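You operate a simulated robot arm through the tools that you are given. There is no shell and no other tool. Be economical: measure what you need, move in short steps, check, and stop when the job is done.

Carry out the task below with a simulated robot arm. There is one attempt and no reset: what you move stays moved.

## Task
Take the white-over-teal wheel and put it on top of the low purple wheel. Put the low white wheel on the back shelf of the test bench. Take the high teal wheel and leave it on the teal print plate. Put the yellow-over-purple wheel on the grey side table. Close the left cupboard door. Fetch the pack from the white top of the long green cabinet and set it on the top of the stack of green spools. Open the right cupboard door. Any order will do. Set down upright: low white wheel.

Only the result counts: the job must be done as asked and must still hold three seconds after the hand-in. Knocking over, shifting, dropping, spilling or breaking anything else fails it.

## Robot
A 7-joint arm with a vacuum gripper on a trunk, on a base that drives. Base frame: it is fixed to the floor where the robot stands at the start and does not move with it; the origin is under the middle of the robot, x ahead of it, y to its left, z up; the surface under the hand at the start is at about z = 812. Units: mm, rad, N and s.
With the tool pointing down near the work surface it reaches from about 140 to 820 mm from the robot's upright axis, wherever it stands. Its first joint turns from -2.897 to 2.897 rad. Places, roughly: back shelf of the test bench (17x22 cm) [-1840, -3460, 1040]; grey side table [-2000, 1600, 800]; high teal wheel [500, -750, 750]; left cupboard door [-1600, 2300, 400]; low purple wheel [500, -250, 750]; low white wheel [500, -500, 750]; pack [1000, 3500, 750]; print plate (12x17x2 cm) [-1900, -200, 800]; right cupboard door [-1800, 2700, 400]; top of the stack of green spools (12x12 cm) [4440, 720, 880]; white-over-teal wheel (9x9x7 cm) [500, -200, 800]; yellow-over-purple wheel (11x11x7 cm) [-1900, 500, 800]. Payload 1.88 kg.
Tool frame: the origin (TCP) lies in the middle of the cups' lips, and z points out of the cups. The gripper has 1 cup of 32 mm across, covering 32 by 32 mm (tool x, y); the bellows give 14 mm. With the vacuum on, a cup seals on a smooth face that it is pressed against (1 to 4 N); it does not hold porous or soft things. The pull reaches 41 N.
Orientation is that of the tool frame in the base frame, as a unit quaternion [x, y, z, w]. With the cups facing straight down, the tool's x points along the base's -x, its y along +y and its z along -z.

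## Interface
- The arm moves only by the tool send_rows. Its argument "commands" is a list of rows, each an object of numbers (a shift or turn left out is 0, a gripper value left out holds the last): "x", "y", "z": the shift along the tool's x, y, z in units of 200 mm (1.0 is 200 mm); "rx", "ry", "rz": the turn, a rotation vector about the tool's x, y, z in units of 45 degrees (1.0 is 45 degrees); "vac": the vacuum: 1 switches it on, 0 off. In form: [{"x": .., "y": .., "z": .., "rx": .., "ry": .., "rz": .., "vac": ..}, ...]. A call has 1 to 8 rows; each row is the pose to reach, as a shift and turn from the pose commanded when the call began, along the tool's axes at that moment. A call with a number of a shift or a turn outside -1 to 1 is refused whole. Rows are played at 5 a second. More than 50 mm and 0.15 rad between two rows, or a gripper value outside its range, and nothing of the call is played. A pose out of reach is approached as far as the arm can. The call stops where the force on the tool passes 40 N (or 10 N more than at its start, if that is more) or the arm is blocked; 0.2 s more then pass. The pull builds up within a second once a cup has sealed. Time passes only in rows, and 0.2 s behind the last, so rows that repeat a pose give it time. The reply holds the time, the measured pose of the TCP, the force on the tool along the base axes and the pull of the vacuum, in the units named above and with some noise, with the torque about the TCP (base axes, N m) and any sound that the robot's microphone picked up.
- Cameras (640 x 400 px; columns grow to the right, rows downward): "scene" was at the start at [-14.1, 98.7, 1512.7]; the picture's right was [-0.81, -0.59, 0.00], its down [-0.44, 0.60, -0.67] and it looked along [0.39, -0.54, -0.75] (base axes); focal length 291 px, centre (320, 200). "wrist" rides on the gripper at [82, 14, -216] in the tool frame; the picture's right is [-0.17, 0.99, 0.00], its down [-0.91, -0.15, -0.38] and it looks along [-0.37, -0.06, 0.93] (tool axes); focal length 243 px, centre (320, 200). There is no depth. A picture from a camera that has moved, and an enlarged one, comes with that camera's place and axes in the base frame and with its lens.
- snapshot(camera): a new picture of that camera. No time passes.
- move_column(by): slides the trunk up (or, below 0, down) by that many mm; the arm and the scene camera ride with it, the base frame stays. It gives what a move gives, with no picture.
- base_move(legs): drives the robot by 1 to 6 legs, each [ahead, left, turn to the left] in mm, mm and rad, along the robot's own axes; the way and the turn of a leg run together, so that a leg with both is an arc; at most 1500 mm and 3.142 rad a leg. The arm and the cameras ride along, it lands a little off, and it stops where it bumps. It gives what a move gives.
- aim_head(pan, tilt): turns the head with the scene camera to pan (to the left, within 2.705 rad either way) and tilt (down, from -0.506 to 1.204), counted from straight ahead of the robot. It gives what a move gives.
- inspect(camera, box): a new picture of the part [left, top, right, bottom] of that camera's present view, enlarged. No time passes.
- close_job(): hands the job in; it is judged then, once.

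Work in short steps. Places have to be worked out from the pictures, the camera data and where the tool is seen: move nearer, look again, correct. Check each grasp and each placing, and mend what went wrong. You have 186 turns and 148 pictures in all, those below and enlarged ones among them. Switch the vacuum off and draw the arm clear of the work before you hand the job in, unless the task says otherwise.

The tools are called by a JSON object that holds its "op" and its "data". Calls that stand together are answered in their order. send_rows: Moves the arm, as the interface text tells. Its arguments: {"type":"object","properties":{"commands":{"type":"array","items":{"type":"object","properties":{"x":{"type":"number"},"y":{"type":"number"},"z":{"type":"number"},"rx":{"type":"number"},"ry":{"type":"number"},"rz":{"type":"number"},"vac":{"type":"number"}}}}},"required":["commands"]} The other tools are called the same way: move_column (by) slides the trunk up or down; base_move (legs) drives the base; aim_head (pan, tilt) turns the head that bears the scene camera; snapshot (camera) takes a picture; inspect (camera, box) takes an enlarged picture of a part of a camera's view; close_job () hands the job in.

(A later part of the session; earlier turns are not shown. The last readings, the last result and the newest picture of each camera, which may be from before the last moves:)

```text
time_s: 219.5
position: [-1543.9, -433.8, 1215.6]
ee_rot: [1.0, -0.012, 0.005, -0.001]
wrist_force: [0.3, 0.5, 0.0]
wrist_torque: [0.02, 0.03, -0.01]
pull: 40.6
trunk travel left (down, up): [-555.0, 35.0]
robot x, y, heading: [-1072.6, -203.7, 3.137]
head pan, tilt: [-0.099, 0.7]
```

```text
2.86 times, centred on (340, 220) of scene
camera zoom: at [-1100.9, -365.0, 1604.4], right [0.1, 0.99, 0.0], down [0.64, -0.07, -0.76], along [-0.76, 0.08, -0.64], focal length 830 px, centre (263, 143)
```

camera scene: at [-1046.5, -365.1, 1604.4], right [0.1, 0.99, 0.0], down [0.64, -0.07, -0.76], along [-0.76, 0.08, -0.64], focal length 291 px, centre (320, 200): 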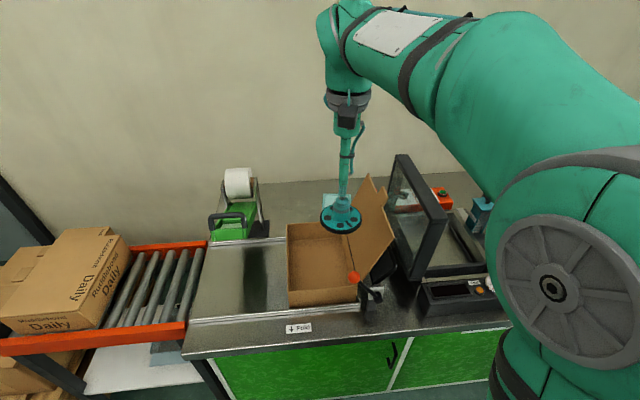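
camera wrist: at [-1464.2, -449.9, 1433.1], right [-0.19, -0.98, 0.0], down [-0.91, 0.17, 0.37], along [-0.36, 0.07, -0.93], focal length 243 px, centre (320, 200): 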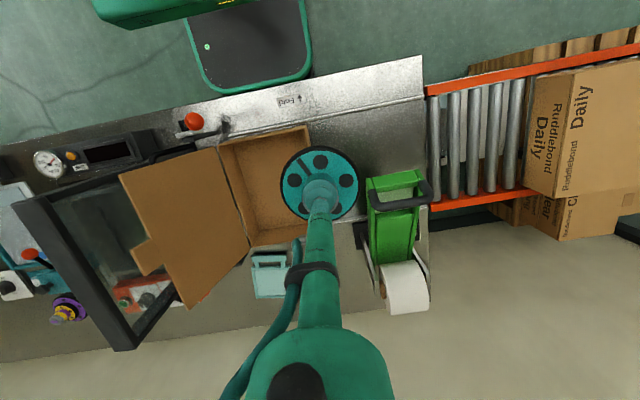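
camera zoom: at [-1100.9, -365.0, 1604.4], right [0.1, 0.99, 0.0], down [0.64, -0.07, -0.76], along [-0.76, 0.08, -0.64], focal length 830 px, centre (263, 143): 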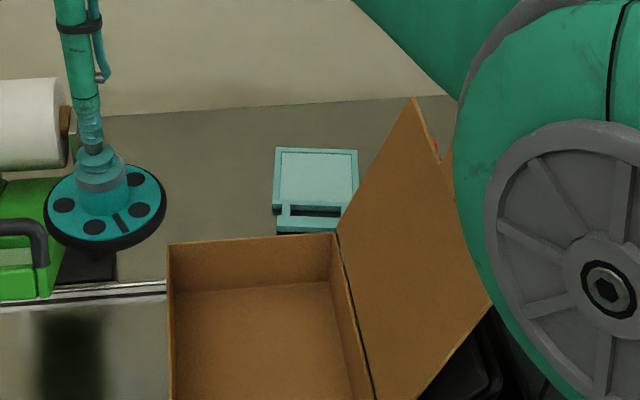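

The plate's solid square is centred near (-1950,-202), handle toward me. I advance the base 60 mm more and come in over the box's open side, left of the lid, at lower height.

{"op": "base_move", "data": {"legs": [[58, 0, 0]]}}

{"op": "send_rows", "data": {"commands": [{"y": -0.2, "z": 0.12}, {"y": -0.4, "z": 0.24}, {"y": -0.56, "z": 0.4}, {"y": -0.56, "z": 0.6}, {"y": -0.56, "z": 0.8}, {"y": -0.56, "z": 1.0}]}}

{"op": "send_rows", "data": {"commands": [{"x": -0.24}, {"x": -0.48}, {"x": -0.72}, {"x": -0.9}]}}

{"op": "snapshot", "data": {"camera": "scene"}}

```text
time_s: 220.4
position: [-1601.6, -433.6, 1215.7]
ee_rot: [1.0, -0.011, 0.005, 0.0]
wrist_force: [0.0, 0.0, -0.6]
wrist_torque: [0.0, 0.04, -0.05]
pull: 40.8
trunk travel left (down, up): [-555.0, 35.0]
robot x, y, heading: [-1135.0, -205.7, 3.136]
head pan, tilt: [-0.099, 0.7]
```

```text
time_s: 221.8
position: [-1596.2, -321.3, 1014.7]
ee_rot: [1.0, -0.011, 0.005, -0.001]
wrist_force: [-0.5, 0.4, -0.8]
wrist_torque: [-0.02, 0.05, 0.01]
pull: 40.2
trunk travel left (down, up): [-555.0, 35.0]
robot x, y, heading: [-1133.1, -207.4, 3.136]
head pan, tilt: [-0.099, 0.7]
```

```text
time_s: 222.8
position: [-1775.4, -318.5, 1014.2]
ee_rot: [1.0, -0.011, 0.004, 0.0]
wrist_force: [-0.8, 0.1, -0.2]
wrist_torque: [0.0, 0.0, -0.01]
pull: 41.0
trunk travel left (down, up): [-555.0, 35.0]
robot x, y, heading: [-1133.7, -205.2, 3.139]
head pan, tilt: [-0.099, 0.7]
```

```text
50 pictures are left
camera scene: at [-1158.1, -364.6, 1604.4], right [0.1, 0.99, 0.0], down [0.64, -0.07, -0.76], along [-0.76, 0.08, -0.64], focal length 291 px, centre (320, 200)
```

scene: 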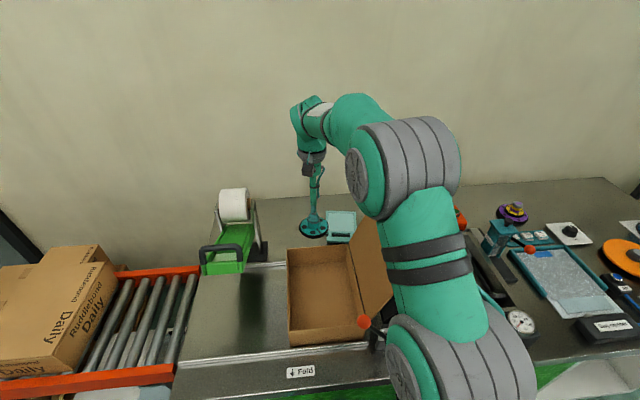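

Extend behind the box while lowering.

{"op": "send_rows", "data": {"commands": [{"x": -0.2}, {"x": -0.4}, {"x": -0.55, "z": 0.12}, {"x": -0.65, "z": 0.25}, {"x": -0.65, "z": 0.35}]}}

```text
time_s: 224.1
position: [-1906.6, -314.4, 943.1]
ee_rot: [1.0, -0.012, 0.005, -0.001]
wrist_force: [-0.4, -0.5, 0.0]
wrist_torque: [0.03, 0.04, 0.01]
pull: 40.7
trunk travel left (down, up): [-555.0, 35.0]
robot x, y, heading: [-1130.1, -211.1, 3.136]
head pan, tilt: [-0.099, 0.7]
```

Reach is fine. Move over the plate and look.

{"op": "send_rows", "data": {"commands": [{"y": -0.2, "x": -0.03}, {"y": -0.4, "x": -0.06}, {"y": -0.54, "x": -0.09}, {"y": -0.54, "x": -0.09}]}}

{"op": "inspect", "data": {"camera": "scene", "box": [270, 150, 420, 270]}}

{"op": "snapshot", "data": {"camera": "wrist"}}

```text
time_s: 225.1
position: [-1919.7, -203.0, 943.8]
ee_rot: [1.0, -0.011, 0.006, -0.001]
wrist_force: [0.5, 2.1, 0.4]
wrist_torque: [-0.01, 0.06, 0.04]
pull: 40.7
trunk travel left (down, up): [-555.0, 35.0]
robot x, y, heading: [-1131.7, -208.2, 3.139]
head pan, tilt: [-0.099, 0.7]
```

```text
3.33 times, centred on (345, 210) of scene
camera zoom: at [-1157.9, -364.5, 1604.4], right [0.1, 0.99, 0.0], down [0.64, -0.07, -0.76], along [-0.76, 0.08, -0.64], focal length 969 px, centre (237, 167)
```

zoom: 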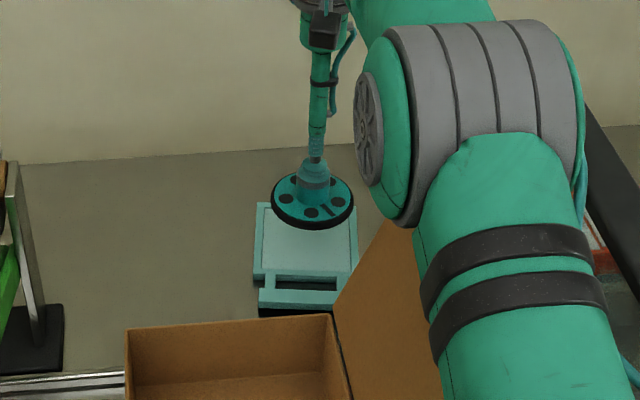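

```text
48 pictures are left
camera wrist: at [-1839.1, -218.5, 1161.6], right [-0.19, -0.98, 0.0], down [-0.91, 0.17, 0.37], along [-0.36, 0.07, -0.93], focal length 243 px, centre (320, 200)
```

wrist: 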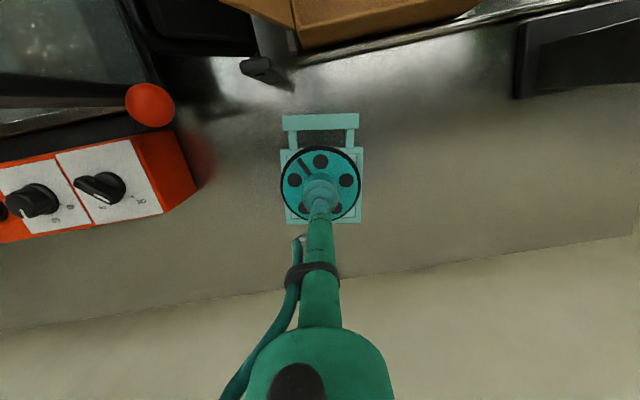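

The wheel is centred laterally; the plate's solid centre is ~22 mm further. I shift and descend in steps.

{"op": "send_rows", "data": {"commands": [{"x": -0.05, "z": 0.05}, {"x": -0.1, "z": 0.1}, {"x": -0.1, "z": 0.15}, {"x": -0.1, "z": 0.18}, {"x": -0.1, "z": 0.18}]}}

{"op": "inspect", "data": {"camera": "wrist", "box": [250, 100, 390, 230]}}

```text
time_s: 226.2
position: [-1941.0, -204.3, 906.5]
ee_rot: [1.0, -0.011, 0.005, -0.002]
wrist_force: [0.0, 0.3, -0.3]
wrist_torque: [-0.02, 0.02, 0.05]
pull: 40.8
trunk travel left (down, up): [-555.0, 35.0]
robot x, y, heading: [-1132.1, -211.4, 3.141]
head pan, tilt: [-0.099, 0.7]
```

```text
3.08 times, centred on (320, 165) of wrist
camera zoom: at [-1860.9, -220.1, 1123.8], right [-0.19, -0.98, 0.0], down [-0.91, 0.17, 0.37], along [-0.36, 0.07, -0.93], focal length 746 px, centre (320, 308)
```

zoom: 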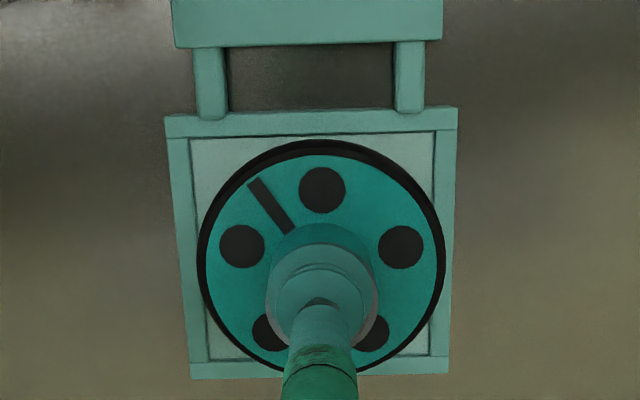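

Very well centred on the plate. Continue down in 4 mm steps.

{"op": "send_rows", "data": {"commands": [{"z": 0.02}, {"z": 0.04}, {"z": 0.06}, {"z": 0.06}]}}

```text
time_s: 227.2
position: [-1940.4, -204.4, 894.5]
ee_rot: [1.0, -0.011, 0.005, -0.002]
wrist_force: [-0.7, 0.2, -0.9]
wrist_torque: [-0.02, 0.03, 0.01]
pull: 40.7
trunk travel left (down, up): [-555.0, 35.0]
robot x, y, heading: [-1132.7, -209.8, 3.143]
head pan, tilt: [-0.099, 0.7]
```

{"op": "send_rows", "data": {"commands": [{"z": 0.02}, {"z": 0.035}, {"z": 0.05}, {"z": 0.05}]}}

```text
time_s: 228.2
position: [-1941.3, -204.7, 886.1]
ee_rot: [1.0, -0.011, 0.005, 0.0]
wrist_force: [0.1, 0.1, -1.0]
wrist_torque: [-0.01, 0.02, 0.02]
pull: 41.1
trunk travel left (down, up): [-555.0, 35.0]
robot x, y, heading: [-1129.2, -210.6, 3.141]
head pan, tilt: [-0.099, 0.7]
```

No contact yet at 886; continue down.

{"op": "send_rows", "data": {"commands": [{"z": 0.02}, {"z": 0.035}, {"z": 0.05}, {"z": 0.05}]}}

```text
time_s: 229.2
position: [-1940.7, -205.2, 874.5]
ee_rot: [1.0, -0.012, 0.004, -0.001]
wrist_force: [0.0, -0.1, -0.7]
wrist_torque: [0.0, 0.05, 0.02]
pull: 40.3
trunk travel left (down, up): [-555.0, 35.0]
robot x, y, heading: [-1134.3, -206.2, 3.138]
head pan, tilt: [-0.099, 0.7]
```

{"op": "send_rows", "data": {"commands": [{"z": 0.02}, {"z": 0.035}, {"z": 0.05}, {"z": 0.05}]}}

{"op": "inspect", "data": {"camera": "scene", "box": [290, 170, 390, 250]}}

```text
time_s: 230.2
position: [-1941.5, -204.3, 869.9]
ee_rot: [1.0, -0.012, 0.001, -0.002]
wrist_force: [2.8, 0.4, 29.5]
wrist_torque: [0.03, 0.35, 0.0]
pull: 40.9
trunk travel left (down, up): [-555.0, 35.0]
robot x, y, heading: [-1130.2, -205.7, 3.137]
head pan, tilt: [-0.099, 0.7]
```

```text
5.00 times, centred on (340, 210) of scene
camera zoom: at [-1154.6, -364.6, 1604.7], right [0.1, 0.99, 0.0], down [0.64, -0.07, -0.77], along [-0.76, 0.08, -0.64], focal length 1453 px, centre (220, 150)
```

zoom: 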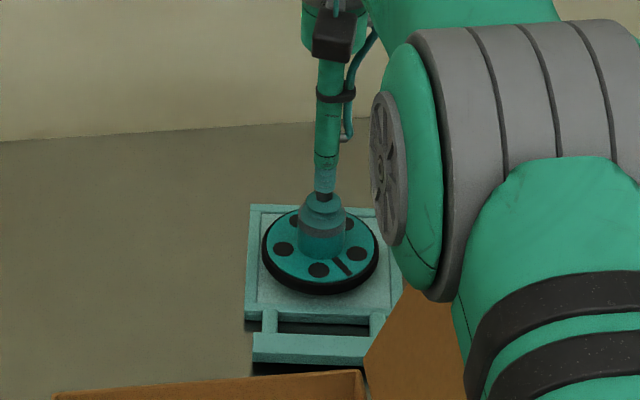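

Contact (29 N). Ease up 3 mm, release, wait and rise.

{"op": "send_rows", "data": {"commands": [{"z": -0.02}, {"z": -0.02, "vac": 0}, {"z": -0.02}, {"z": -0.02}, {"z": -0.02}, {"z": -0.05}, {"z": -0.15}, {"z": -0.35}]}}

{"op": "inspect", "data": {"camera": "scene", "box": [290, 170, 390, 250]}}

```text
time_s: 232.1
position: [-1940.8, -204.6, 933.6]
ee_rot: [1.0, -0.012, 0.005, -0.001]
wrist_force: [-0.6, -0.1, -0.4]
wrist_torque: [0.02, 0.0, 0.02]
pull: 0.1
trunk travel left (down, up): [-555.0, 35.0]
robot x, y, heading: [-1131.8, -207.5, 3.137]
head pan, tilt: [-0.099, 0.7]
```

```text
5.00 times, centred on (340, 210) of scene
camera zoom: at [-1157.8, -364.6, 1604.3], right [0.1, 0.99, 0.0], down [0.64, -0.07, -0.76], along [-0.76, 0.08, -0.64], focal length 1453 px, centre (220, 150)
```

zoom: 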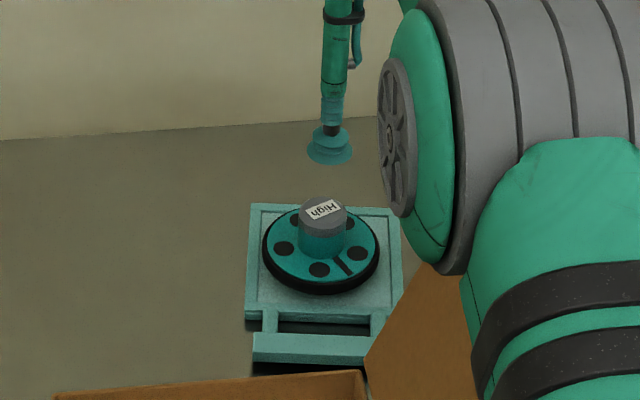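

The high teal wheel rests on the plate. Retract by the same path, then shift to the yellow-over-purple wheel near (-1909,456).

{"op": "send_rows", "data": {"commands": [{"z": -0.1, "y": 0.1}, {"z": -0.15, "y": 0.3}, {"z": -0.2, "y": 0.5}, {"z": -0.3, "y": 0.56, "x": 0.15}, {"z": -0.4, "y": 0.56, "x": 0.35}, {"z": -0.45, "y": 0.56, "x": 0.58}, {"z": -0.5, "y": 0.56, "x": 0.8}, {"z": -0.6, "y": 0.56, "x": 1.0}]}}

{"op": "send_rows", "data": {"commands": [{"x": 0.22, "z": -0.1}, {"x": 0.44, "z": -0.2}, {"x": 0.66, "z": -0.3}, {"x": 0.8, "z": -0.45, "y": -0.1}]}}

{"op": "base_move", "data": {"legs": [[-200, 0, 0], [0, -640, 0], [150, 0, 0]]}}

{"op": "aim_head", "data": {"pan": 0.0, "tilt": 0.75}}

{"op": "snapshot", "data": {"camera": "scene"}}

{"op": "snapshot", "data": {"camera": "wrist"}}

```text
time_s: 233.8
position: [-1745.5, -326.1, 1059.1]
ee_rot: [1.0, -0.011, 0.005, -0.001]
wrist_force: [-0.5, 0.0, -0.4]
wrist_torque: [0.0, -0.06, -0.01]
pull: 0.0
trunk travel left (down, up): [-555.0, 35.0]
robot x, y, heading: [-1133.6, -206.6, 3.14]
head pan, tilt: [-0.099, 0.7]
```

```text
time_s: 234.8
position: [-1585.4, -308.8, 1148.9]
ee_rot: [1.0, -0.013, 0.004, -0.001]
wrist_force: [-0.4, -0.4, 0.1]
wrist_torque: [0.01, -0.03, -0.02]
pull: 0.1
trunk travel left (down, up): [-555.0, 35.0]
robot x, y, heading: [-1132.5, -208.4, 3.139]
head pan, tilt: [-0.099, 0.7]
```

```text
time_s: 240.6
position: [-1535.1, 337.7, 1147.6]
ee_rot: [1.0, -0.013, 0.005, -0.001]
wrist_force: [0.4, -0.6, 0.2]
wrist_torque: [0.02, 0.0, 0.02]
pull: 0.1
trunk travel left (down, up): [-555.0, 35.0]
robot x, y, heading: [-1078.3, 440.6, 3.138]
head pan, tilt: [-0.099, 0.7]
```

```text
time_s: 241.3
position: [-1535.6, 337.4, 1146.2]
ee_rot: [1.0, -0.012, 0.005, -0.001]
wrist_force: [-0.1, 0.1, 0.5]
wrist_torque: [0.03, -0.02, 0.0]
pull: 0.0
trunk travel left (down, up): [-555.0, 35.0]
robot x, y, heading: [-1083.3, 436.9, 3.14]
head pan, tilt: [0.0, 0.75]
```

```text
44 pictures are left
camera scene: at [-1105.6, 273.9, 1600.2], right [0.0, 1.0, 0.0], down [0.68, 0.0, -0.73], along [-0.73, 0.0, -0.68], focal length 291 px, centre (320, 200)
```

scene: 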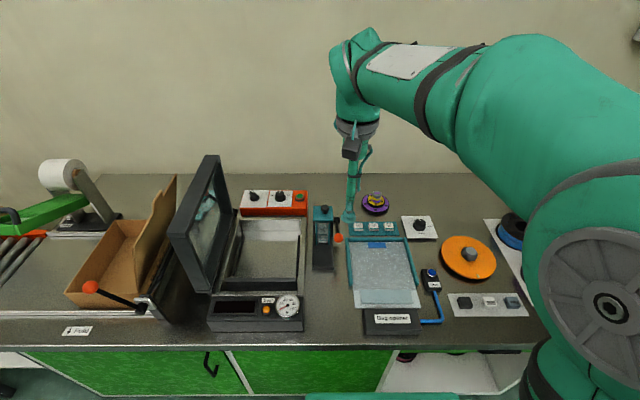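

```text
43 pictures are left
camera wrist: at [-1455.3, 322.3, 1364.4], right [-0.19, -0.98, 0.0], down [-0.91, 0.17, 0.37], along [-0.36, 0.07, -0.93], focal length 243 px, centre (320, 200)
```

wrist: 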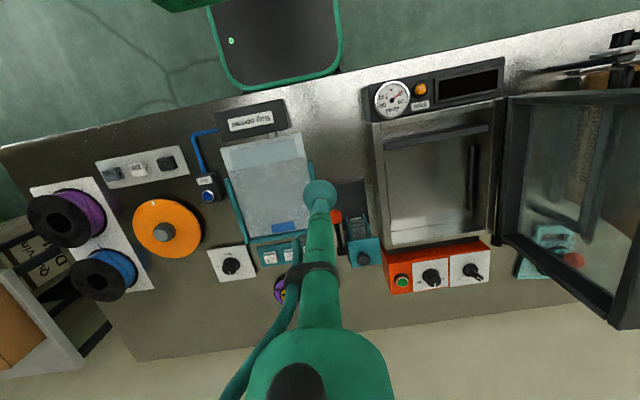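

The yellow-over-purple wheel is visible at the back; enlarge it.

{"op": "inspect", "data": {"camera": "scene", "box": [340, 170, 420, 240]}}

```text
5.71 times, centred on (380, 205) of scene
camera zoom: at [-1105.6, 273.9, 1600.2], right [0.0, 1.0, 0.0], down [0.68, 0.0, -0.73], along [-0.73, 0.0, -0.68], focal length 1660 px, centre (-23, 171)
```

zoom: 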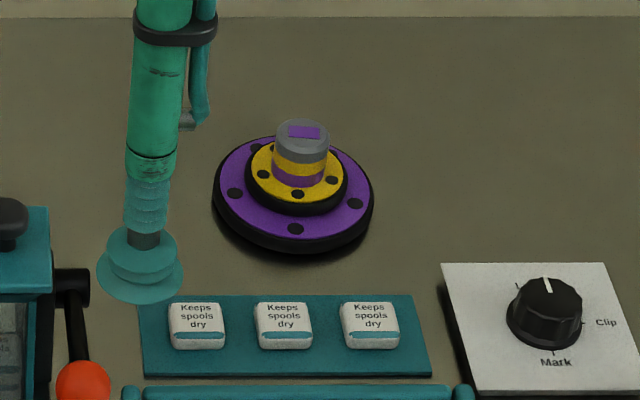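

Cap ≈(-1943,495,856). Shift the base to face it, bring the arm over, stopping ~40 mm short for a look.

{"op": "base_move", "data": {"legs": [[50, -55, 0]]}}

{"op": "send_rows", "data": {"commands": [{"y": -0.2}, {"y": -0.4}, {"y": -0.52, "x": -0.1}, {"y": -0.52, "x": -0.32}, {"y": -0.52, "x": -0.54, "z": 0.05}, {"y": -0.52, "x": -0.75, "z": 0.15}, {"y": -0.52, "x": -0.9, "z": 0.3}, {"y": -0.52, "x": -1.0, "z": 0.5}]}}

{"op": "send_rows", "data": {"commands": [{"x": -0.15, "z": 0.15}, {"x": -0.3, "z": 0.3}, {"x": -0.45, "z": 0.45}, {"x": -0.55, "z": 0.6}, {"x": -0.55, "z": 0.6}]}}

{"op": "inspect", "data": {"camera": "wrist", "box": [240, 110, 400, 230]}}

```text
time_s: 242.3
position: [-1584.9, 393.8, 1147.3]
ee_rot: [1.0, -0.012, 0.006, -0.001]
wrist_force: [0.4, -1.2, 0.6]
wrist_torque: [0.01, 0.03, 0.01]
pull: 0.0
trunk travel left (down, up): [-555.0, 35.0]
robot x, y, heading: [-1128.7, 495.8, 3.138]
head pan, tilt: [0.0, 0.75]
```

```text
time_s: 244.1
position: [-1783.5, 505.9, 1046.4]
ee_rot: [1.0, -0.013, 0.004, -0.001]
wrist_force: [-0.4, 0.5, 0.2]
wrist_torque: [0.0, 0.01, -0.01]
pull: 0.2
trunk travel left (down, up): [-555.0, 35.0]
robot x, y, heading: [-1131.8, 493.5, 3.138]
head pan, tilt: [0.0, 0.75]
```

```text
time_s: 245.3
position: [-1890.9, 504.7, 924.3]
ee_rot: [1.0, -0.013, 0.005, -0.001]
wrist_force: [-0.7, 0.5, -0.7]
wrist_torque: [0.01, -0.04, -0.01]
pull: 0.2
trunk travel left (down, up): [-555.0, 35.0]
robot x, y, heading: [-1128.3, 493.8, 3.138]
head pan, tilt: [0.0, 0.75]
```

```text
3.33 times, centred on (320, 170) of wrist
camera zoom: at [-1810.6, 489.6, 1141.6], right [-0.19, -0.98, 0.0], down [-0.91, 0.17, 0.37], along [-0.36, 0.07, -0.93], focal length 809 px, centre (320, 300)
```

zoom: 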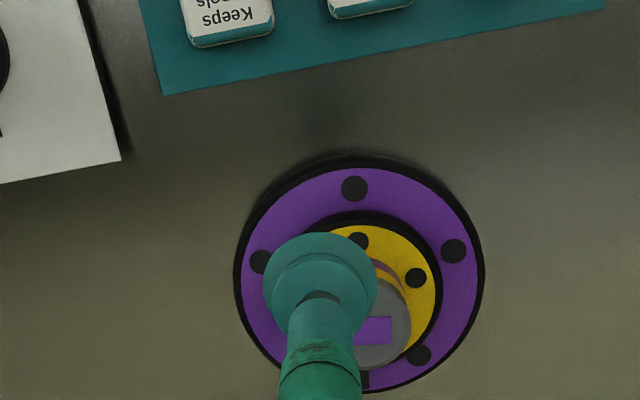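

Centre ≈(-1936,496). Align and descend with vacuum on.

{"op": "send_rows", "data": {"commands": [{"x": -0.225, "y": 0.049}, {"x": -0.225, "y": 0.049, "z": 0.15}, {"x": -0.225, "y": 0.049, "z": 0.25, "vac": 1}, {"x": -0.225, "y": 0.049, "z": 0.29}, {"x": -0.225, "y": 0.049, "z": 0.31}, {"x": -0.225, "y": 0.049, "z": 0.325}, {"x": -0.225, "y": 0.049, "z": 0.34}, {"x": -0.225, "y": 0.049, "z": 0.34}]}}

```text
time_s: 247.1
position: [-1935.3, 496.8, 861.7]
ee_rot: [1.0, -0.013, 0.001, -0.001]
wrist_force: [-2.1, 3.1, 21.1]
wrist_torque: [-0.06, 0.04, -0.12]
pull: 40.1
trunk travel left (down, up): [-555.0, 35.0]
robot x, y, heading: [-1131.8, 492.9, 3.139]
head pan, tilt: [0.0, 0.75]
```

Sealed. Lift, retract and move sideways toward the side table in gentle legs.

{"op": "send_rows", "data": {"commands": [{"z": -0.1}, {"z": -0.3}, {"z": -0.5}, {"z": -0.65, "x": 0.15}, {"z": -0.75, "x": 0.35}, {"z": -0.85, "x": 0.55}, {"z": -1.0, "x": 0.75}, {"z": -1.0, "x": 0.98}]}}

{"op": "send_rows", "data": {"commands": [{"x": 0.22, "z": -0.1}, {"x": 0.44, "z": -0.2}, {"x": 0.64, "z": -0.3}, {"x": 0.64, "z": -0.5}]}}

{"op": "base_move", "data": {"legs": [[-250, 0, 0], [0, -350, 0], [0, -350, 0], [0, -300, 0]]}}

{"op": "aim_head", "data": {"pan": 0.0, "tilt": 0.6}}

{"op": "snapshot", "data": {"camera": "scene"}}

```text
time_s: 248.9
position: [-1740.0, 486.1, 1056.9]
ee_rot: [1.0, -0.012, 0.004, -0.001]
wrist_force: [-0.1, -0.5, -1.7]
wrist_torque: [0.0, 0.0, -0.01]
pull: 41.1
trunk travel left (down, up): [-555.0, 35.0]
robot x, y, heading: [-1128.5, 497.2, 3.139]
head pan, tilt: [0.0, 0.75]
```

```text
time_s: 249.9
position: [-1613.4, 487.5, 1157.7]
ee_rot: [1.0, -0.012, 0.005, -0.001]
wrist_force: [0.1, -0.9, -2.0]
wrist_torque: [0.02, 0.01, -0.03]
pull: 40.7
trunk travel left (down, up): [-555.0, 35.0]
robot x, y, heading: [-1128.1, 491.9, 3.141]
head pan, tilt: [0.0, 0.75]
```

```text
time_s: 257.1
position: [-1351.9, 1499.0, 1158.0]
ee_rot: [1.0, -0.018, 0.005, -0.001]
wrist_force: [-0.7, -0.2, -1.2]
wrist_torque: [0.01, -0.02, 0.03]
pull: 40.5
trunk travel left (down, up): [-555.0, 35.0]
robot x, y, heading: [-869.4, 1499.2, 3.123]
head pan, tilt: [0.0, 0.75]
```

```text
time_s: 257.8
position: [-1353.1, 1498.4, 1158.8]
ee_rot: [1.0, -0.019, 0.005, -0.001]
wrist_force: [-0.4, 0.2, -1.3]
wrist_torque: [0.0, 0.01, 0.01]
pull: 41.0
trunk travel left (down, up): [-555.0, 35.0]
robot x, y, heading: [-870.8, 1496.3, 3.123]
head pan, tilt: [0.0, 0.6]
```

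```text
40 pictures are left
camera scene: at [-900.7, 1332.9, 1613.0], right [0.02, 1.0, 0.0], down [0.57, -0.01, -0.82], along [-0.82, 0.02, -0.57], focal length 291 px, centre (320, 200)
```

scene: 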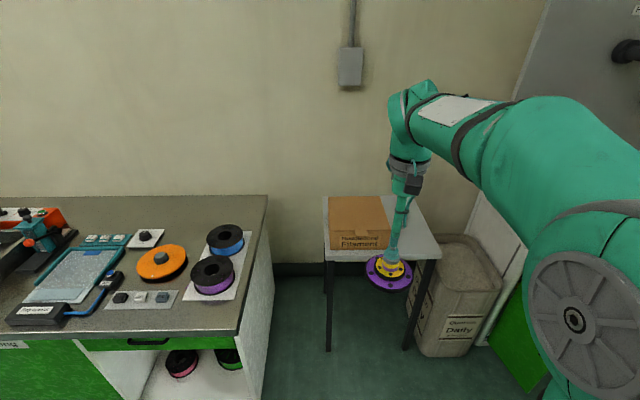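

The free strip on the table is right of the carton, centre ≈(-1850,1728). Move the base in front of it.

{"op": "base_move", "data": {"legs": [[0, -225, 0.016], [230, 0, 0]]}}

{"op": "send_rows", "data": {"commands": [{"x": -0.2, "z": 0.1}, {"x": -0.4, "z": 0.2}, {"x": -0.6, "z": 0.3}, {"x": -0.8, "z": 0.45}, {"x": -1.0, "z": 0.6}, {"x": -1.0, "z": 0.8}]}}

{"op": "snapshot", "data": {"camera": "wrist"}}

{"op": "inspect", "data": {"camera": "scene", "box": [240, 140, 480, 320]}}

```text
time_s: 260.9
position: [-1580.3, 1719.5, 1157.5]
ee_rot: [1.0, -0.013, 0.006, 0.0]
wrist_force: [0.1, -0.1, -1.3]
wrist_torque: [-0.01, -0.02, -0.04]
pull: 40.4
trunk travel left (down, up): [-555.0, 35.0]
robot x, y, heading: [-1097.8, 1724.5, 3.134]
head pan, tilt: [0.0, 0.6]
```

```text
time_s: 262.3
position: [-1776.6, 1727.6, 991.5]
ee_rot: [1.0, -0.013, 0.004, -0.001]
wrist_force: [-0.5, 0.3, -2.1]
wrist_torque: [-0.01, 0.0, -0.03]
pull: 40.9
trunk travel left (down, up): [-555.0, 35.0]
robot x, y, heading: [-1095.3, 1722.4, 3.138]
head pan, tilt: [0.0, 0.6]
```

```text
39 pictures are left
camera wrist: at [-1695.1, 1711.3, 1209.5], right [-0.19, -0.98, 0.0], down [-0.91, 0.18, 0.37], along [-0.36, 0.07, -0.93], focal length 243 px, centre (320, 200)
```

wrist: 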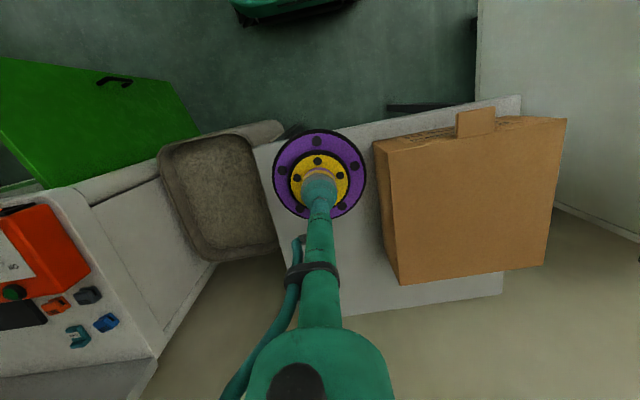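

```text
2.22 times, centred on (360, 230) of scene
camera zoom: at [-1126.9, 1559.1, 1613.1], right [0.01, 1.0, 0.0], down [0.57, 0.0, -0.82], along [-0.82, 0.0, -0.57], focal length 646 px, centre (231, 133)
```

zoom: 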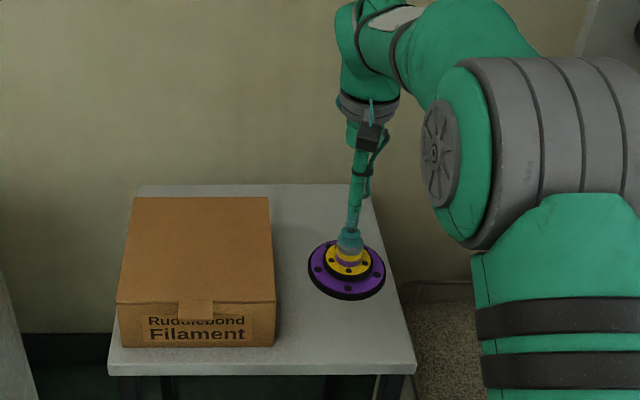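

Laterally centred between carton and edge; I need ~95 mm further back. Extend and start lowering.

{"op": "send_rows", "data": {"commands": [{"x": -0.2}, {"x": -0.4, "z": 0.1}, {"x": -0.46, "z": 0.25}, {"x": -0.46, "z": 0.4}, {"x": -0.46, "z": 0.5}, {"x": -0.46, "z": 0.5}]}}

{"op": "snapshot", "data": {"camera": "wrist"}}

```text
time_s: 263.7
position: [-1870.9, 1727.9, 894.9]
ee_rot: [1.0, -0.013, 0.005, 0.0]
wrist_force: [-0.1, -0.1, -1.8]
wrist_torque: [0.01, -0.01, 0.02]
pull: 40.1
trunk travel left (down, up): [-555.0, 35.0]
robot x, y, heading: [-1095.3, 1721.2, 3.135]
head pan, tilt: [0.0, 0.6]
```

```text
37 pictures are left
camera wrist: at [-1789.8, 1711.6, 1112.0], right [-0.19, -0.98, 0.0], down [-0.91, 0.18, 0.37], along [-0.36, 0.07, -0.93], focal length 243 px, centre (320, 200)
```

wrist: 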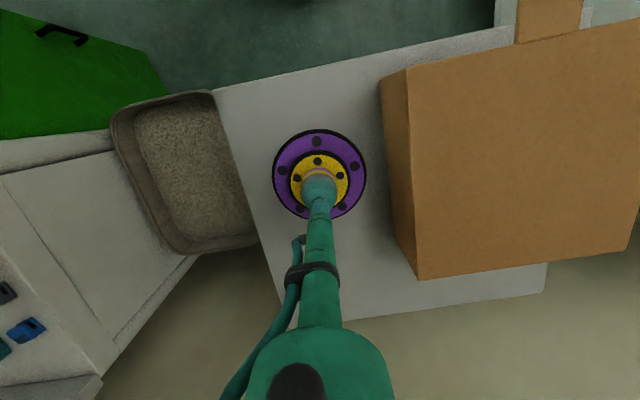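

Good clearance everywhere. Lower in small steps.

{"op": "send_rows", "data": {"commands": [{"z": 0.03}, {"z": 0.05}, {"z": 0.07}, {"z": 0.085}, {"z": 0.085}]}}

{"op": "send_rows", "data": {"commands": [{"z": 0.015}, {"z": 0.03}, {"z": 0.045}, {"z": 0.045}]}}

```text
time_s: 264.9
position: [-1867.9, 1727.4, 877.2]
ee_rot: [1.0, -0.014, 0.005, -0.001]
wrist_force: [0.6, 0.8, -1.2]
wrist_torque: [-0.02, 0.04, 0.04]
pull: 40.5
trunk travel left (down, up): [-555.0, 35.0]
robot x, y, heading: [-1097.7, 1726.5, 3.131]
head pan, tilt: [0.0, 0.6]
```

```text
time_s: 265.9
position: [-1868.8, 1727.7, 867.9]
ee_rot: [1.0, -0.014, 0.006, -0.001]
wrist_force: [-0.1, 0.9, -1.5]
wrist_torque: [0.0, 0.01, 0.05]
pull: 41.1
trunk travel left (down, up): [-555.0, 35.0]
robot x, y, heading: [-1098.3, 1726.0, 3.136]
head pan, tilt: [0.0, 0.6]
```

{"op": "send_rows", "data": {"commands": [{"z": 0.02}, {"z": 0.04}, {"z": 0.055}, {"z": 0.055}]}}

{"op": "send_rows", "data": {"commands": [{"z": 0.015}, {"z": 0.03}, {"z": 0.045}, {"z": 0.045}]}}

```text
time_s: 266.9
position: [-1869.6, 1728.2, 855.3]
ee_rot: [1.0, -0.013, 0.005, -0.001]
wrist_force: [-0.1, 0.1, -2.5]
wrist_torque: [0.01, -0.02, 0.01]
pull: 40.3
trunk travel left (down, up): [-555.0, 35.0]
robot x, y, heading: [-1093.7, 1724.3, 3.136]
head pan, tilt: [0.0, 0.6]
```

```text
time_s: 267.9
position: [-1869.4, 1727.8, 849.2]
ee_rot: [1.0, -0.013, 0.006, -0.001]
wrist_force: [-0.3, -0.7, -1.7]
wrist_torque: [-0.04, 0.0, 0.01]
pull: 41.1
trunk travel left (down, up): [-555.0, 35.0]
robot x, y, heading: [-1099.8, 1725.4, 3.135]
head pan, tilt: [0.0, 0.6]
```

Still hanging free; continue.

{"op": "send_rows", "data": {"commands": [{"z": 0.02}, {"z": 0.04}, {"z": 0.055}, {"z": 0.055}]}}

{"op": "inspect", "data": {"camera": "scene", "box": [300, 180, 420, 280]}}

```text
time_s: 268.9
position: [-1869.9, 1727.2, 838.4]
ee_rot: [1.0, -0.013, 0.006, -0.001]
wrist_force: [0.9, -0.7, -1.4]
wrist_torque: [0.02, 0.03, 0.01]
pull: 40.7
trunk travel left (down, up): [-555.0, 35.0]
robot x, y, heading: [-1099.7, 1724.4, 3.138]
head pan, tilt: [0.0, 0.6]
```

```text
4.00 times, centred on (360, 230) of scene
camera zoom: at [-1126.5, 1559.1, 1613.0], right [0.01, 1.0, 0.0], down [0.56, 0.0, -0.83], along [-0.82, 0.0, -0.56], focal length 1162 px, centre (160, 80)
```

zoom: 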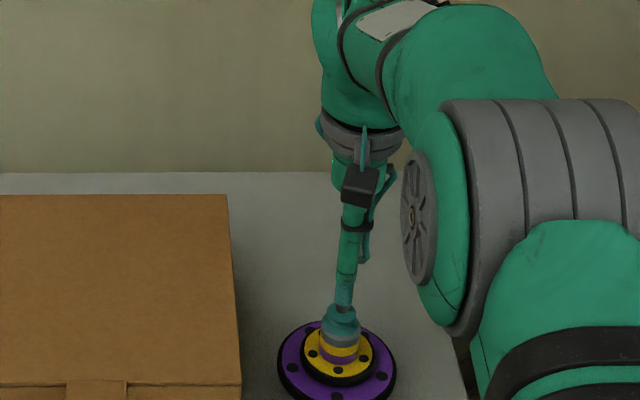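

Continue down with 4 mm rows; the force limit protects.

{"op": "send_rows", "data": {"commands": [{"z": 0.02}, {"z": 0.04}, {"z": 0.06}, {"z": 0.06}]}}

{"op": "send_rows", "data": {"commands": [{"z": 0.02}, {"z": 0.035}, {"z": 0.05}, {"z": 0.05}]}}

```text
time_s: 269.9
position: [-1870.0, 1727.2, 827.8]
ee_rot: [1.0, -0.012, 0.005, -0.001]
wrist_force: [0.3, 1.2, -1.2]
wrist_torque: [-0.03, 0.03, 0.04]
pull: 41.5
trunk travel left (down, up): [-555.0, 35.0]
robot x, y, heading: [-1100.2, 1727.2, 3.139]
head pan, tilt: [0.0, 0.6]
```

```text
time_s: 270.9
position: [-1870.0, 1727.9, 821.0]
ee_rot: [1.0, -0.013, 0.001, -0.001]
wrist_force: [3.8, -0.1, 29.5]
wrist_torque: [-0.08, -0.09, -0.4]
pull: 40.8
trunk travel left (down, up): [-555.0, 35.0]
robot x, y, heading: [-1096.0, 1725.8, 3.138]
head pan, tilt: [0.0, 0.6]
```

Contact at ~822. Ease up, release, wait, rise and look.

{"op": "send_rows", "data": {"commands": [{"z": -0.02}, {"z": -0.02, "vac": 0}, {"z": -0.02}, {"z": -0.02}, {"z": -0.02}, {"z": -0.05}, {"z": -0.2}, {"z": -0.4}]}}

{"op": "send_rows", "data": {"commands": [{"z": -0.2}, {"z": -0.4, "x": 0.1}, {"z": -0.6, "x": 0.25}, {"z": -0.8, "x": 0.4}, {"z": -1.0, "x": 0.55}, {"z": -1.0, "x": 0.79}, {"z": -1.0, "x": 1.0}]}}

{"op": "snapshot", "data": {"camera": "scene"}}

```text
time_s: 272.7
position: [-1868.1, 1729.2, 899.2]
ee_rot: [1.0, -0.013, 0.006, -0.001]
wrist_force: [0.2, 0.0, -0.4]
wrist_torque: [0.03, -0.01, -0.04]
pull: 0.0
trunk travel left (down, up): [-555.0, 35.0]
robot x, y, heading: [-1098.1, 1724.3, 3.134]
head pan, tilt: [0.0, 0.6]
```

```text
time_s: 274.3
position: [-1671.8, 1722.6, 1096.9]
ee_rot: [1.0, -0.012, 0.005, -0.002]
wrist_force: [-0.3, 0.1, 0.9]
wrist_torque: [0.03, 0.05, 0.01]
pull: 0.1
trunk travel left (down, up): [-555.0, 35.0]
robot x, y, heading: [-1099.1, 1727.0, 3.134]
head pan, tilt: [0.0, 0.6]
```

```text
35 pictures are left
camera scene: at [-1126.0, 1559.1, 1613.0], right [0.01, 1.0, 0.0], down [0.56, 0.0, -0.83], along [-0.83, 0.0, -0.56], focal length 291 px, centre (320, 200)
```

scene: 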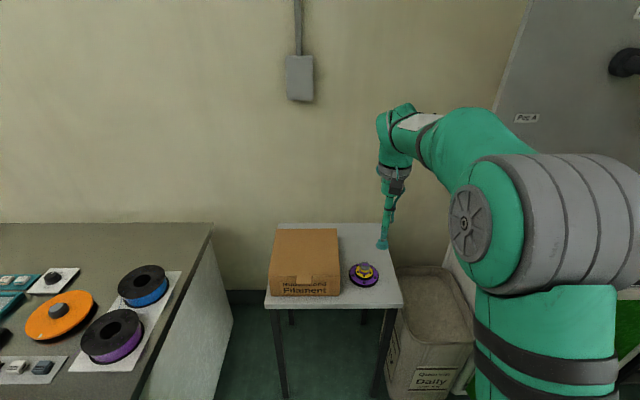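

Four wheels handled. Now back away and view the cupboard doors.

{"op": "base_move", "data": {"legs": [[-420, 0, 0], [0, -750, 0]]}}

{"op": "aim_head", "data": {"pan": 0.15, "tilt": 0.6}}

{"op": "snapshot", "data": {"camera": "scene"}}

```text
time_s: 280.5
position: [-1266.0, 2474.4, 1097.5]
ee_rot: [1.0, -0.006, 0.005, -0.001]
wrist_force: [-0.7, 0.6, -0.3]
wrist_torque: [-0.05, -0.01, -0.01]
pull: 0.1
trunk travel left (down, up): [-555.0, 35.0]
robot x, y, heading: [-690.2, 2487.4, -3.136]
head pan, tilt: [0.0, 0.6]
```

```text
time_s: 281.2
position: [-1267.1, 2474.1, 1097.2]
ee_rot: [1.0, -0.005, 0.005, -0.002]
wrist_force: [0.1, 0.6, -0.7]
wrist_torque: [0.03, 0.01, 0.0]
pull: 0.0
trunk travel left (down, up): [-555.0, 35.0]
robot x, y, heading: [-688.5, 2488.4, -3.132]
head pan, tilt: [0.15, 0.6]
```

```text
34 pictures are left
camera scene: at [-716.2, 2306.2, 1613.0], right [-0.16, 0.99, 0.0], down [0.56, 0.09, -0.83], along [-0.81, -0.13, -0.56], focal length 291 px, centre (320, 200)
```

scene: 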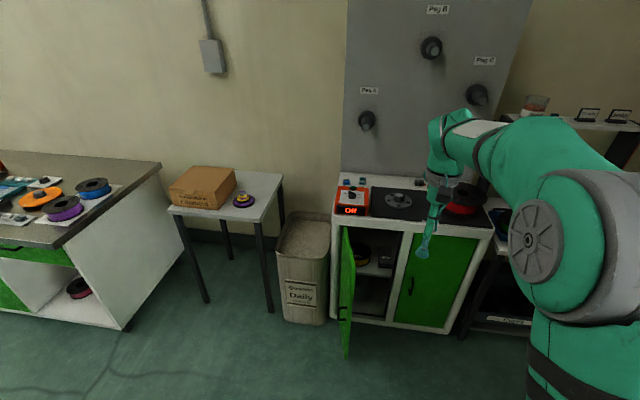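

Left door is ~72° open (free edge ≈(-1560,2317)), right door closed, front plane x≈-1765, door tops ≈727. I'll use a level tool: pitch 45°, lower the trunk, then level it.

{"op": "send_rows", "data": {"commands": [{"ry": -0.18}, {"ry": -0.36}, {"ry": -0.54}, {"ry": -0.72}, {"ry": -0.9}, {"ry": -1.0}]}}

{"op": "move_column", "data": {"by": -400}}

{"op": "send_rows", "data": {"commands": [{"x": -0.12, "z": -0.12}, {"x": -0.24, "z": -0.24}, {"x": -0.36, "z": -0.36}, {"x": -0.45, "z": -0.36}]}}

{"op": "move_column", "data": {"by": -150}}

{"op": "send_rows", "data": {"commands": [{"ry": -0.18}, {"ry": -0.36}, {"ry": -0.54}, {"ry": -0.72}, {"ry": -0.9}, {"ry": -1.0}, {"ry": -1.0}]}}

```text
time_s: 282.6
position: [-1266.7, 2475.3, 1098.2]
ee_rot: [0.926, -0.004, -0.379, -0.002]
wrist_force: [0.0, 0.0, 0.6]
wrist_torque: [-0.02, 0.0, 0.02]
pull: 0.1
trunk travel left (down, up): [-555.0, 35.0]
robot x, y, heading: [-688.5, 2488.9, -3.134]
head pan, tilt: [0.15, 0.6]
```

```text
time_s: 286.5
position: [-1267.0, 2475.9, 697.2]
ee_rot: [0.926, -0.005, -0.378, -0.003]
wrist_force: [0.4, 0.9, -0.9]
wrist_torque: [0.02, -0.02, -0.02]
pull: 0.1
trunk travel left (down, up): [-155.0, 435.0]
robot x, y, heading: [-690.3, 2484.7, -3.136]
head pan, tilt: [0.15, 0.6]
```

```text
time_s: 287.5
position: [-1279.3, 2474.8, 813.4]
ee_rot: [0.926, -0.005, -0.377, -0.003]
wrist_force: [-0.8, 0.2, -0.4]
wrist_torque: [0.0, 0.04, 0.02]
pull: 0.1
trunk travel left (down, up): [-155.0, 435.0]
robot x, y, heading: [-688.8, 2485.4, -3.135]
head pan, tilt: [0.15, 0.6]
```

```text
time_s: 289.2
position: [-1280.8, 2475.5, 662.8]
ee_rot: [0.926, -0.004, -0.377, -0.003]
wrist_force: [0.4, -1.3, -0.1]
wrist_torque: [0.01, 0.03, 0.01]
pull: 0.1
trunk travel left (down, up): [-5.0, 585.0]
robot x, y, heading: [-687.2, 2484.3, -3.133]
head pan, tilt: [0.15, 0.6]
```

```text
time_s: 290.1
position: [-1333.3, 2483.8, 580.6]
ee_rot: [0.878, -0.007, -0.478, -0.014]
wrist_force: [0.1, 0.1, -0.7]
wrist_torque: [0.02, 0.06, -0.01]
pull: 0.1
trunk travel left (down, up): [-5.0, 585.0]
robot x, y, heading: [-690.4, 2483.3, -3.131]
head pan, tilt: [0.15, 0.6]
stopped in row 4: the arm was blocked; the commanded pose is now the measured one
```

Blocked again when folded; I extend further forward and up, backing the base first.

{"op": "base_move", "data": {"legs": [[-220, 0, 0]]}}

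{"op": "send_rows", "data": {"commands": [{"x": -0.16, "z": 0.13}, {"x": -0.33, "z": 0.26}, {"x": -0.5, "z": 0.4}, {"x": -0.66, "z": 0.53}, {"x": -0.82, "z": 0.66}, {"x": -0.98, "z": 0.79}, {"x": -0.98, "z": 0.79}]}}

{"op": "send_rows", "data": {"commands": [{"ry": -0.15}, {"ry": -0.3}, {"ry": -0.45}, {"ry": -0.6}, {"ry": -0.7}, {"ry": -0.7}]}}

```text
time_s: 291.8
position: [-1110.4, 2484.5, 577.7]
ee_rot: [0.88, -0.007, -0.475, -0.014]
wrist_force: [0.0, -0.1, 0.0]
wrist_torque: [0.01, 0.01, 0.01]
pull: 0.0
trunk travel left (down, up): [-5.0, 585.0]
robot x, y, heading: [-469.1, 2486.4, -3.136]
head pan, tilt: [0.15, 0.6]
```

```text
time_s: 293.4
position: [-1346.3, 2493.0, 666.5]
ee_rot: [0.877, -0.008, -0.479, -0.014]
wrist_force: [-0.7, 0.8, 0.2]
wrist_torque: [0.04, 0.04, 0.01]
pull: 0.1
trunk travel left (down, up): [-5.0, 585.0]
robot x, y, heading: [-467.0, 2488.4, -3.135]
head pan, tilt: [0.15, 0.6]
```

```text
time_s: 294.8
position: [-1389.8, 2472.9, 679.2]
ee_rot: [0.732, 0.042, -0.68, -0.019]
wrist_force: [1.2, 0.6, 0.8]
wrist_torque: [-0.06, -0.25, 0.06]
pull: 0.2
out of reach, approached as far as the arm can: row 4, 5, 6
trunk travel left (down, up): [-5.0, 585.0]
robot x, y, heading: [-465.3, 2487.8, -3.133]
head pan, tilt: [0.15, 0.6]
```

The tool is level at z≈679. I use the base to place the rod left of the open door: shift 225 left, then ahead 250, and look.

{"op": "base_move", "data": {"legs": [[0, 228, 0], [245, 0, 0]]}}

{"op": "aim_head", "data": {"pan": 0.1, "tilt": 0.4}}

{"op": "snapshot", "data": {"camera": "scene"}}

```text
time_s: 297.9
position: [-1631.0, 2249.0, 678.1]
ee_rot: [0.733, 0.01, -0.68, 0.002]
wrist_force: [-1.0, 0.1, -0.2]
wrist_torque: [0.01, -0.01, -0.03]
pull: 0.0
trunk travel left (down, up): [-5.0, 585.0]
robot x, y, heading: [-710.9, 2257.8, -3.14]
head pan, tilt: [0.15, 0.6]
```

```text
time_s: 298.6
position: [-1631.6, 2248.4, 676.5]
ee_rot: [0.733, 0.01, -0.68, 0.002]
wrist_force: [0.0, 0.0, -0.4]
wrist_torque: [0.05, -0.01, 0.05]
pull: 0.0
trunk travel left (down, up): [-5.0, 585.0]
robot x, y, heading: [-709.2, 2258.3, -3.134]
head pan, tilt: [0.099, 0.4]
```

```text
33 pictures are left
camera scene: at [-741.2, 2081.9, 1081.2], right [-0.11, 0.99, 0.0], down [0.39, 0.04, -0.92], along [-0.92, -0.1, -0.39], focal length 291 px, centre (320, 200)
```

scene: 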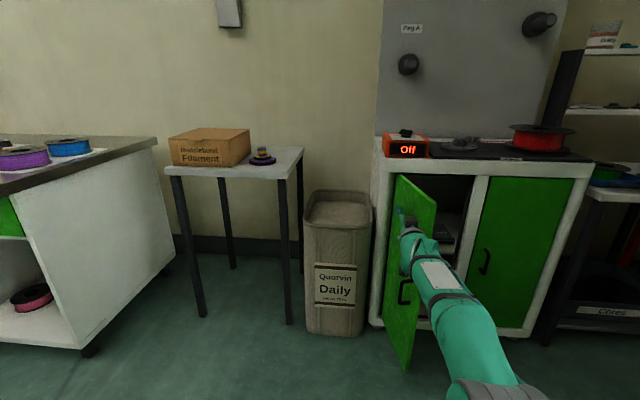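

The tip is left of the door. Push right with the base by 165 mm in two legs and look.

{"op": "base_move", "data": {"legs": [[0, -90, 0], [0, -85, 0]]}}

{"op": "snapshot", "data": {"camera": "scene"}}

```text
time_s: 300.4
position: [-1631.8, 2422.2, 678.0]
ee_rot: [0.732, 0.01, -0.681, 0.002]
wrist_force: [0.7, -0.3, -0.2]
wrist_torque: [-0.01, 0.0, 0.03]
pull: 0.0
trunk travel left (down, up): [-5.0, 585.0]
robot x, y, heading: [-709.4, 2431.0, -3.131]
head pan, tilt: [0.099, 0.4]
```

```text
32 pictures are left
camera scene: at [-742.3, 2257.2, 1081.2], right [-0.11, 0.99, 0.0], down [0.39, 0.04, -0.92], along [-0.92, -0.1, -0.39], focal length 291 px, centre (320, 200)
```

scene: 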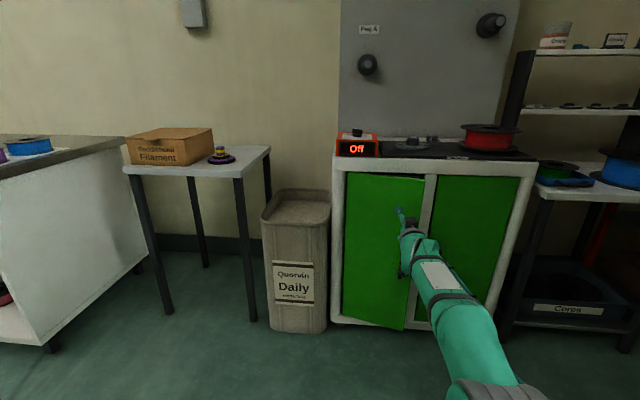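

Nearly closed. Push forward: base 95 mm ahead, then the arm for the rest.

{"op": "base_move", "data": {"legs": [[95, 0, 0]]}}

{"op": "send_rows", "data": {"commands": [{"z": 0.04}, {"z": 0.08}, {"z": 0.12}, {"z": 0.16}, {"z": 0.2}, {"z": 0.24}, {"z": 0.24}]}}

{"op": "snapshot", "data": {"camera": "scene"}}

```text
time_s: 301.6
position: [-1729.4, 2422.9, 677.9]
ee_rot: [0.733, 0.01, -0.68, 0.001]
wrist_force: [-0.1, -0.6, -0.9]
wrist_torque: [0.0, -0.01, 0.02]
pull: 0.1
trunk travel left (down, up): [-5.0, 585.0]
robot x, y, heading: [-807.1, 2433.0, -3.133]
head pan, tilt: [0.099, 0.4]
```

```text
time_s: 302.8
position: [-1763.2, 2422.2, 676.2]
ee_rot: [0.733, 0.01, -0.68, 0.002]
wrist_force: [26.4, -0.5, 0.3]
wrist_torque: [0.03, 0.04, -0.01]
pull: 0.0
trunk travel left (down, up): [-5.0, 585.0]
robot x, y, heading: [-809.2, 2433.8, -3.133]
head pan, tilt: [0.099, 0.4]
stopped in row 5: the force on the tool passed its limit at 51 N (the readings are from after the stop); the commanded pose is now the measured one
```

```text
31 pictures are left
camera scene: at [-837.4, 2256.6, 1081.3], right [-0.11, 0.99, 0.0], down [0.39, 0.04, -0.92], along [-0.92, -0.1, -0.39], focal length 291 px, centre (320, 200)
```

scene: 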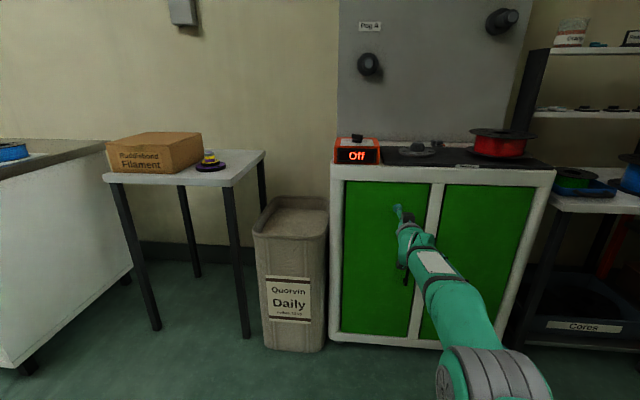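

Left door is flush. Next, the right door (y≈2557–2835, hinge right). Back off 40 mm and shift right to y≈2600.

{"op": "base_move", "data": {"legs": [[-45, 0, 0], [0, -178, 0], [20, 0, 0]]}}

{"op": "send_rows", "data": {"commands": [{"z": 0.02, "vac": 1}, {"z": 0.04}, {"z": 0.06}, {"z": 0.08}, {"z": 0.1}, {"z": 0.1}]}}

```text
time_s: 305.2
position: [-1740.2, 2603.0, 672.3]
ee_rot: [0.734, 0.009, -0.679, 0.001]
wrist_force: [0.4, -0.4, 0.2]
wrist_torque: [0.0, -0.05, 0.02]
pull: 0.0
trunk travel left (down, up): [-5.0, 585.0]
robot x, y, heading: [-782.9, 2611.1, -3.139]
head pan, tilt: [0.099, 0.4]
```

```text
time_s: 306.6
position: [-1758.4, 2603.1, 670.4]
ee_rot: [0.734, 0.009, -0.679, 0.001]
wrist_force: [22.0, -0.1, -5.4]
wrist_torque: [-0.26, 0.53, -0.29]
pull: 40.1
trunk travel left (down, up): [-5.0, 585.0]
robot x, y, heading: [-784.0, 2612.2, -3.134]
head pan, tilt: [0.099, 0.4]
```

Sealed on the door. Pull it open by backing the base along the arc's start.

{"op": "base_move", "data": {"legs": [[-40, -3, 0], [-50, -15, 0]]}}

{"op": "snapshot", "data": {"camera": "scene"}}

```text
time_s: 308.0
position: [-1671.3, 2619.2, 672.5]
ee_rot: [0.734, 0.009, -0.68, 0.001]
wrist_force: [0.1, -0.3, 0.0]
wrist_torque: [-0.01, 0.01, -0.01]
pull: 0.0
trunk travel left (down, up): [-5.0, 585.0]
robot x, y, heading: [-689.6, 2629.0, -3.136]
head pan, tilt: [0.099, 0.4]
```

```text
30 pictures are left
camera scene: at [-725.3, 2453.0, 1081.3], right [-0.1, 0.99, 0.0], down [0.39, 0.04, -0.92], along [-0.92, -0.1, -0.39], focal length 291 px, centre (320, 200)
```

scene: 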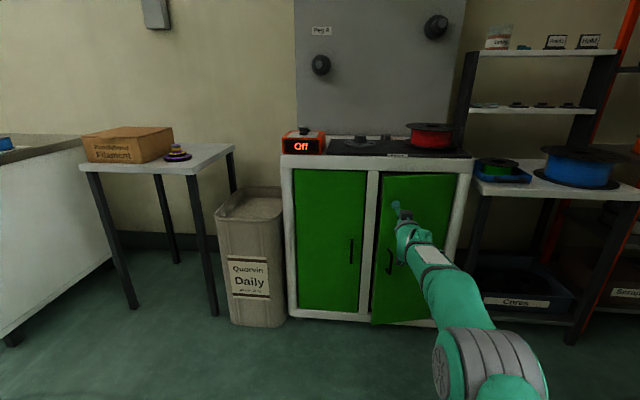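

Door is ajar about 10°. I swing the whole robot about the hinge by 0.17 rad so that the tool faces the door squarely, then re-seal.

{"op": "base_move", "data": {"legs": [[-35, -183, 0.17]]}}

{"op": "inspect", "data": {"camera": "scene", "box": [240, 120, 480, 360]}}

```text
time_s: 309.5
position: [-1636.7, 2634.0, 672.4]
ee_rot: [0.73, 0.075, -0.677, 0.062]
wrist_force: [0.1, -0.1, 0.3]
wrist_torque: [-0.01, 0.0, 0.01]
pull: 0.1
trunk travel left (down, up): [-5.0, 585.0]
robot x, y, heading: [-676.4, 2812.8, -2.961]
head pan, tilt: [0.099, 0.4]
```

```text
1.67 times, centred on (360, 240) of scene
camera zoom: at [-677.5, 2636.7, 1081.2], right [-0.28, 0.96, 0.0], down [0.37, 0.11, -0.92], along [-0.88, -0.26, -0.39], focal length 484 px, centre (253, 133)
```

zoom: 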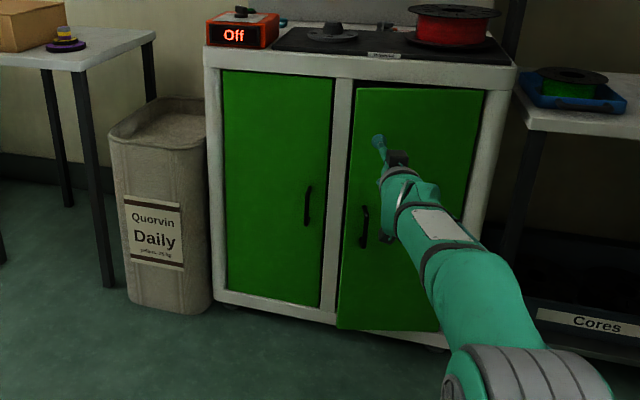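

Approach along the tool axis: base ahead 65 mm, then the arm with vacuum on.

{"op": "base_move", "data": {"legs": [[65, 0, 0]]}}

{"op": "send_rows", "data": {"commands": [{"z": 0.025, "vac": 1}, {"z": 0.05}, {"z": 0.075}, {"z": 0.1}, {"z": 0.125}, {"z": 0.15}, {"z": 0.15}]}}

```text
time_s: 310.5
position: [-1701.6, 2620.8, 670.2]
ee_rot: [0.731, 0.075, -0.676, 0.062]
wrist_force: [0.3, -1.0, -3.6]
wrist_torque: [0.02, 0.37, 0.22]
pull: 41.0
trunk travel left (down, up): [-5.0, 585.0]
robot x, y, heading: [-739.9, 2805.9, -2.956]
head pan, tilt: [0.099, 0.4]
```

```text
time_s: 312.1
position: [-1729.3, 2616.1, 670.1]
ee_rot: [0.729, 0.074, -0.678, 0.06]
wrist_force: [0.2, -4.7, 5.2]
wrist_torque: [-0.08, 0.15, -0.49]
pull: 41.2
trunk travel left (down, up): [-5.0, 585.0]
robot x, y, heading: [-745.2, 2801.9, -2.96]
head pan, tilt: [0.099, 0.4]
```

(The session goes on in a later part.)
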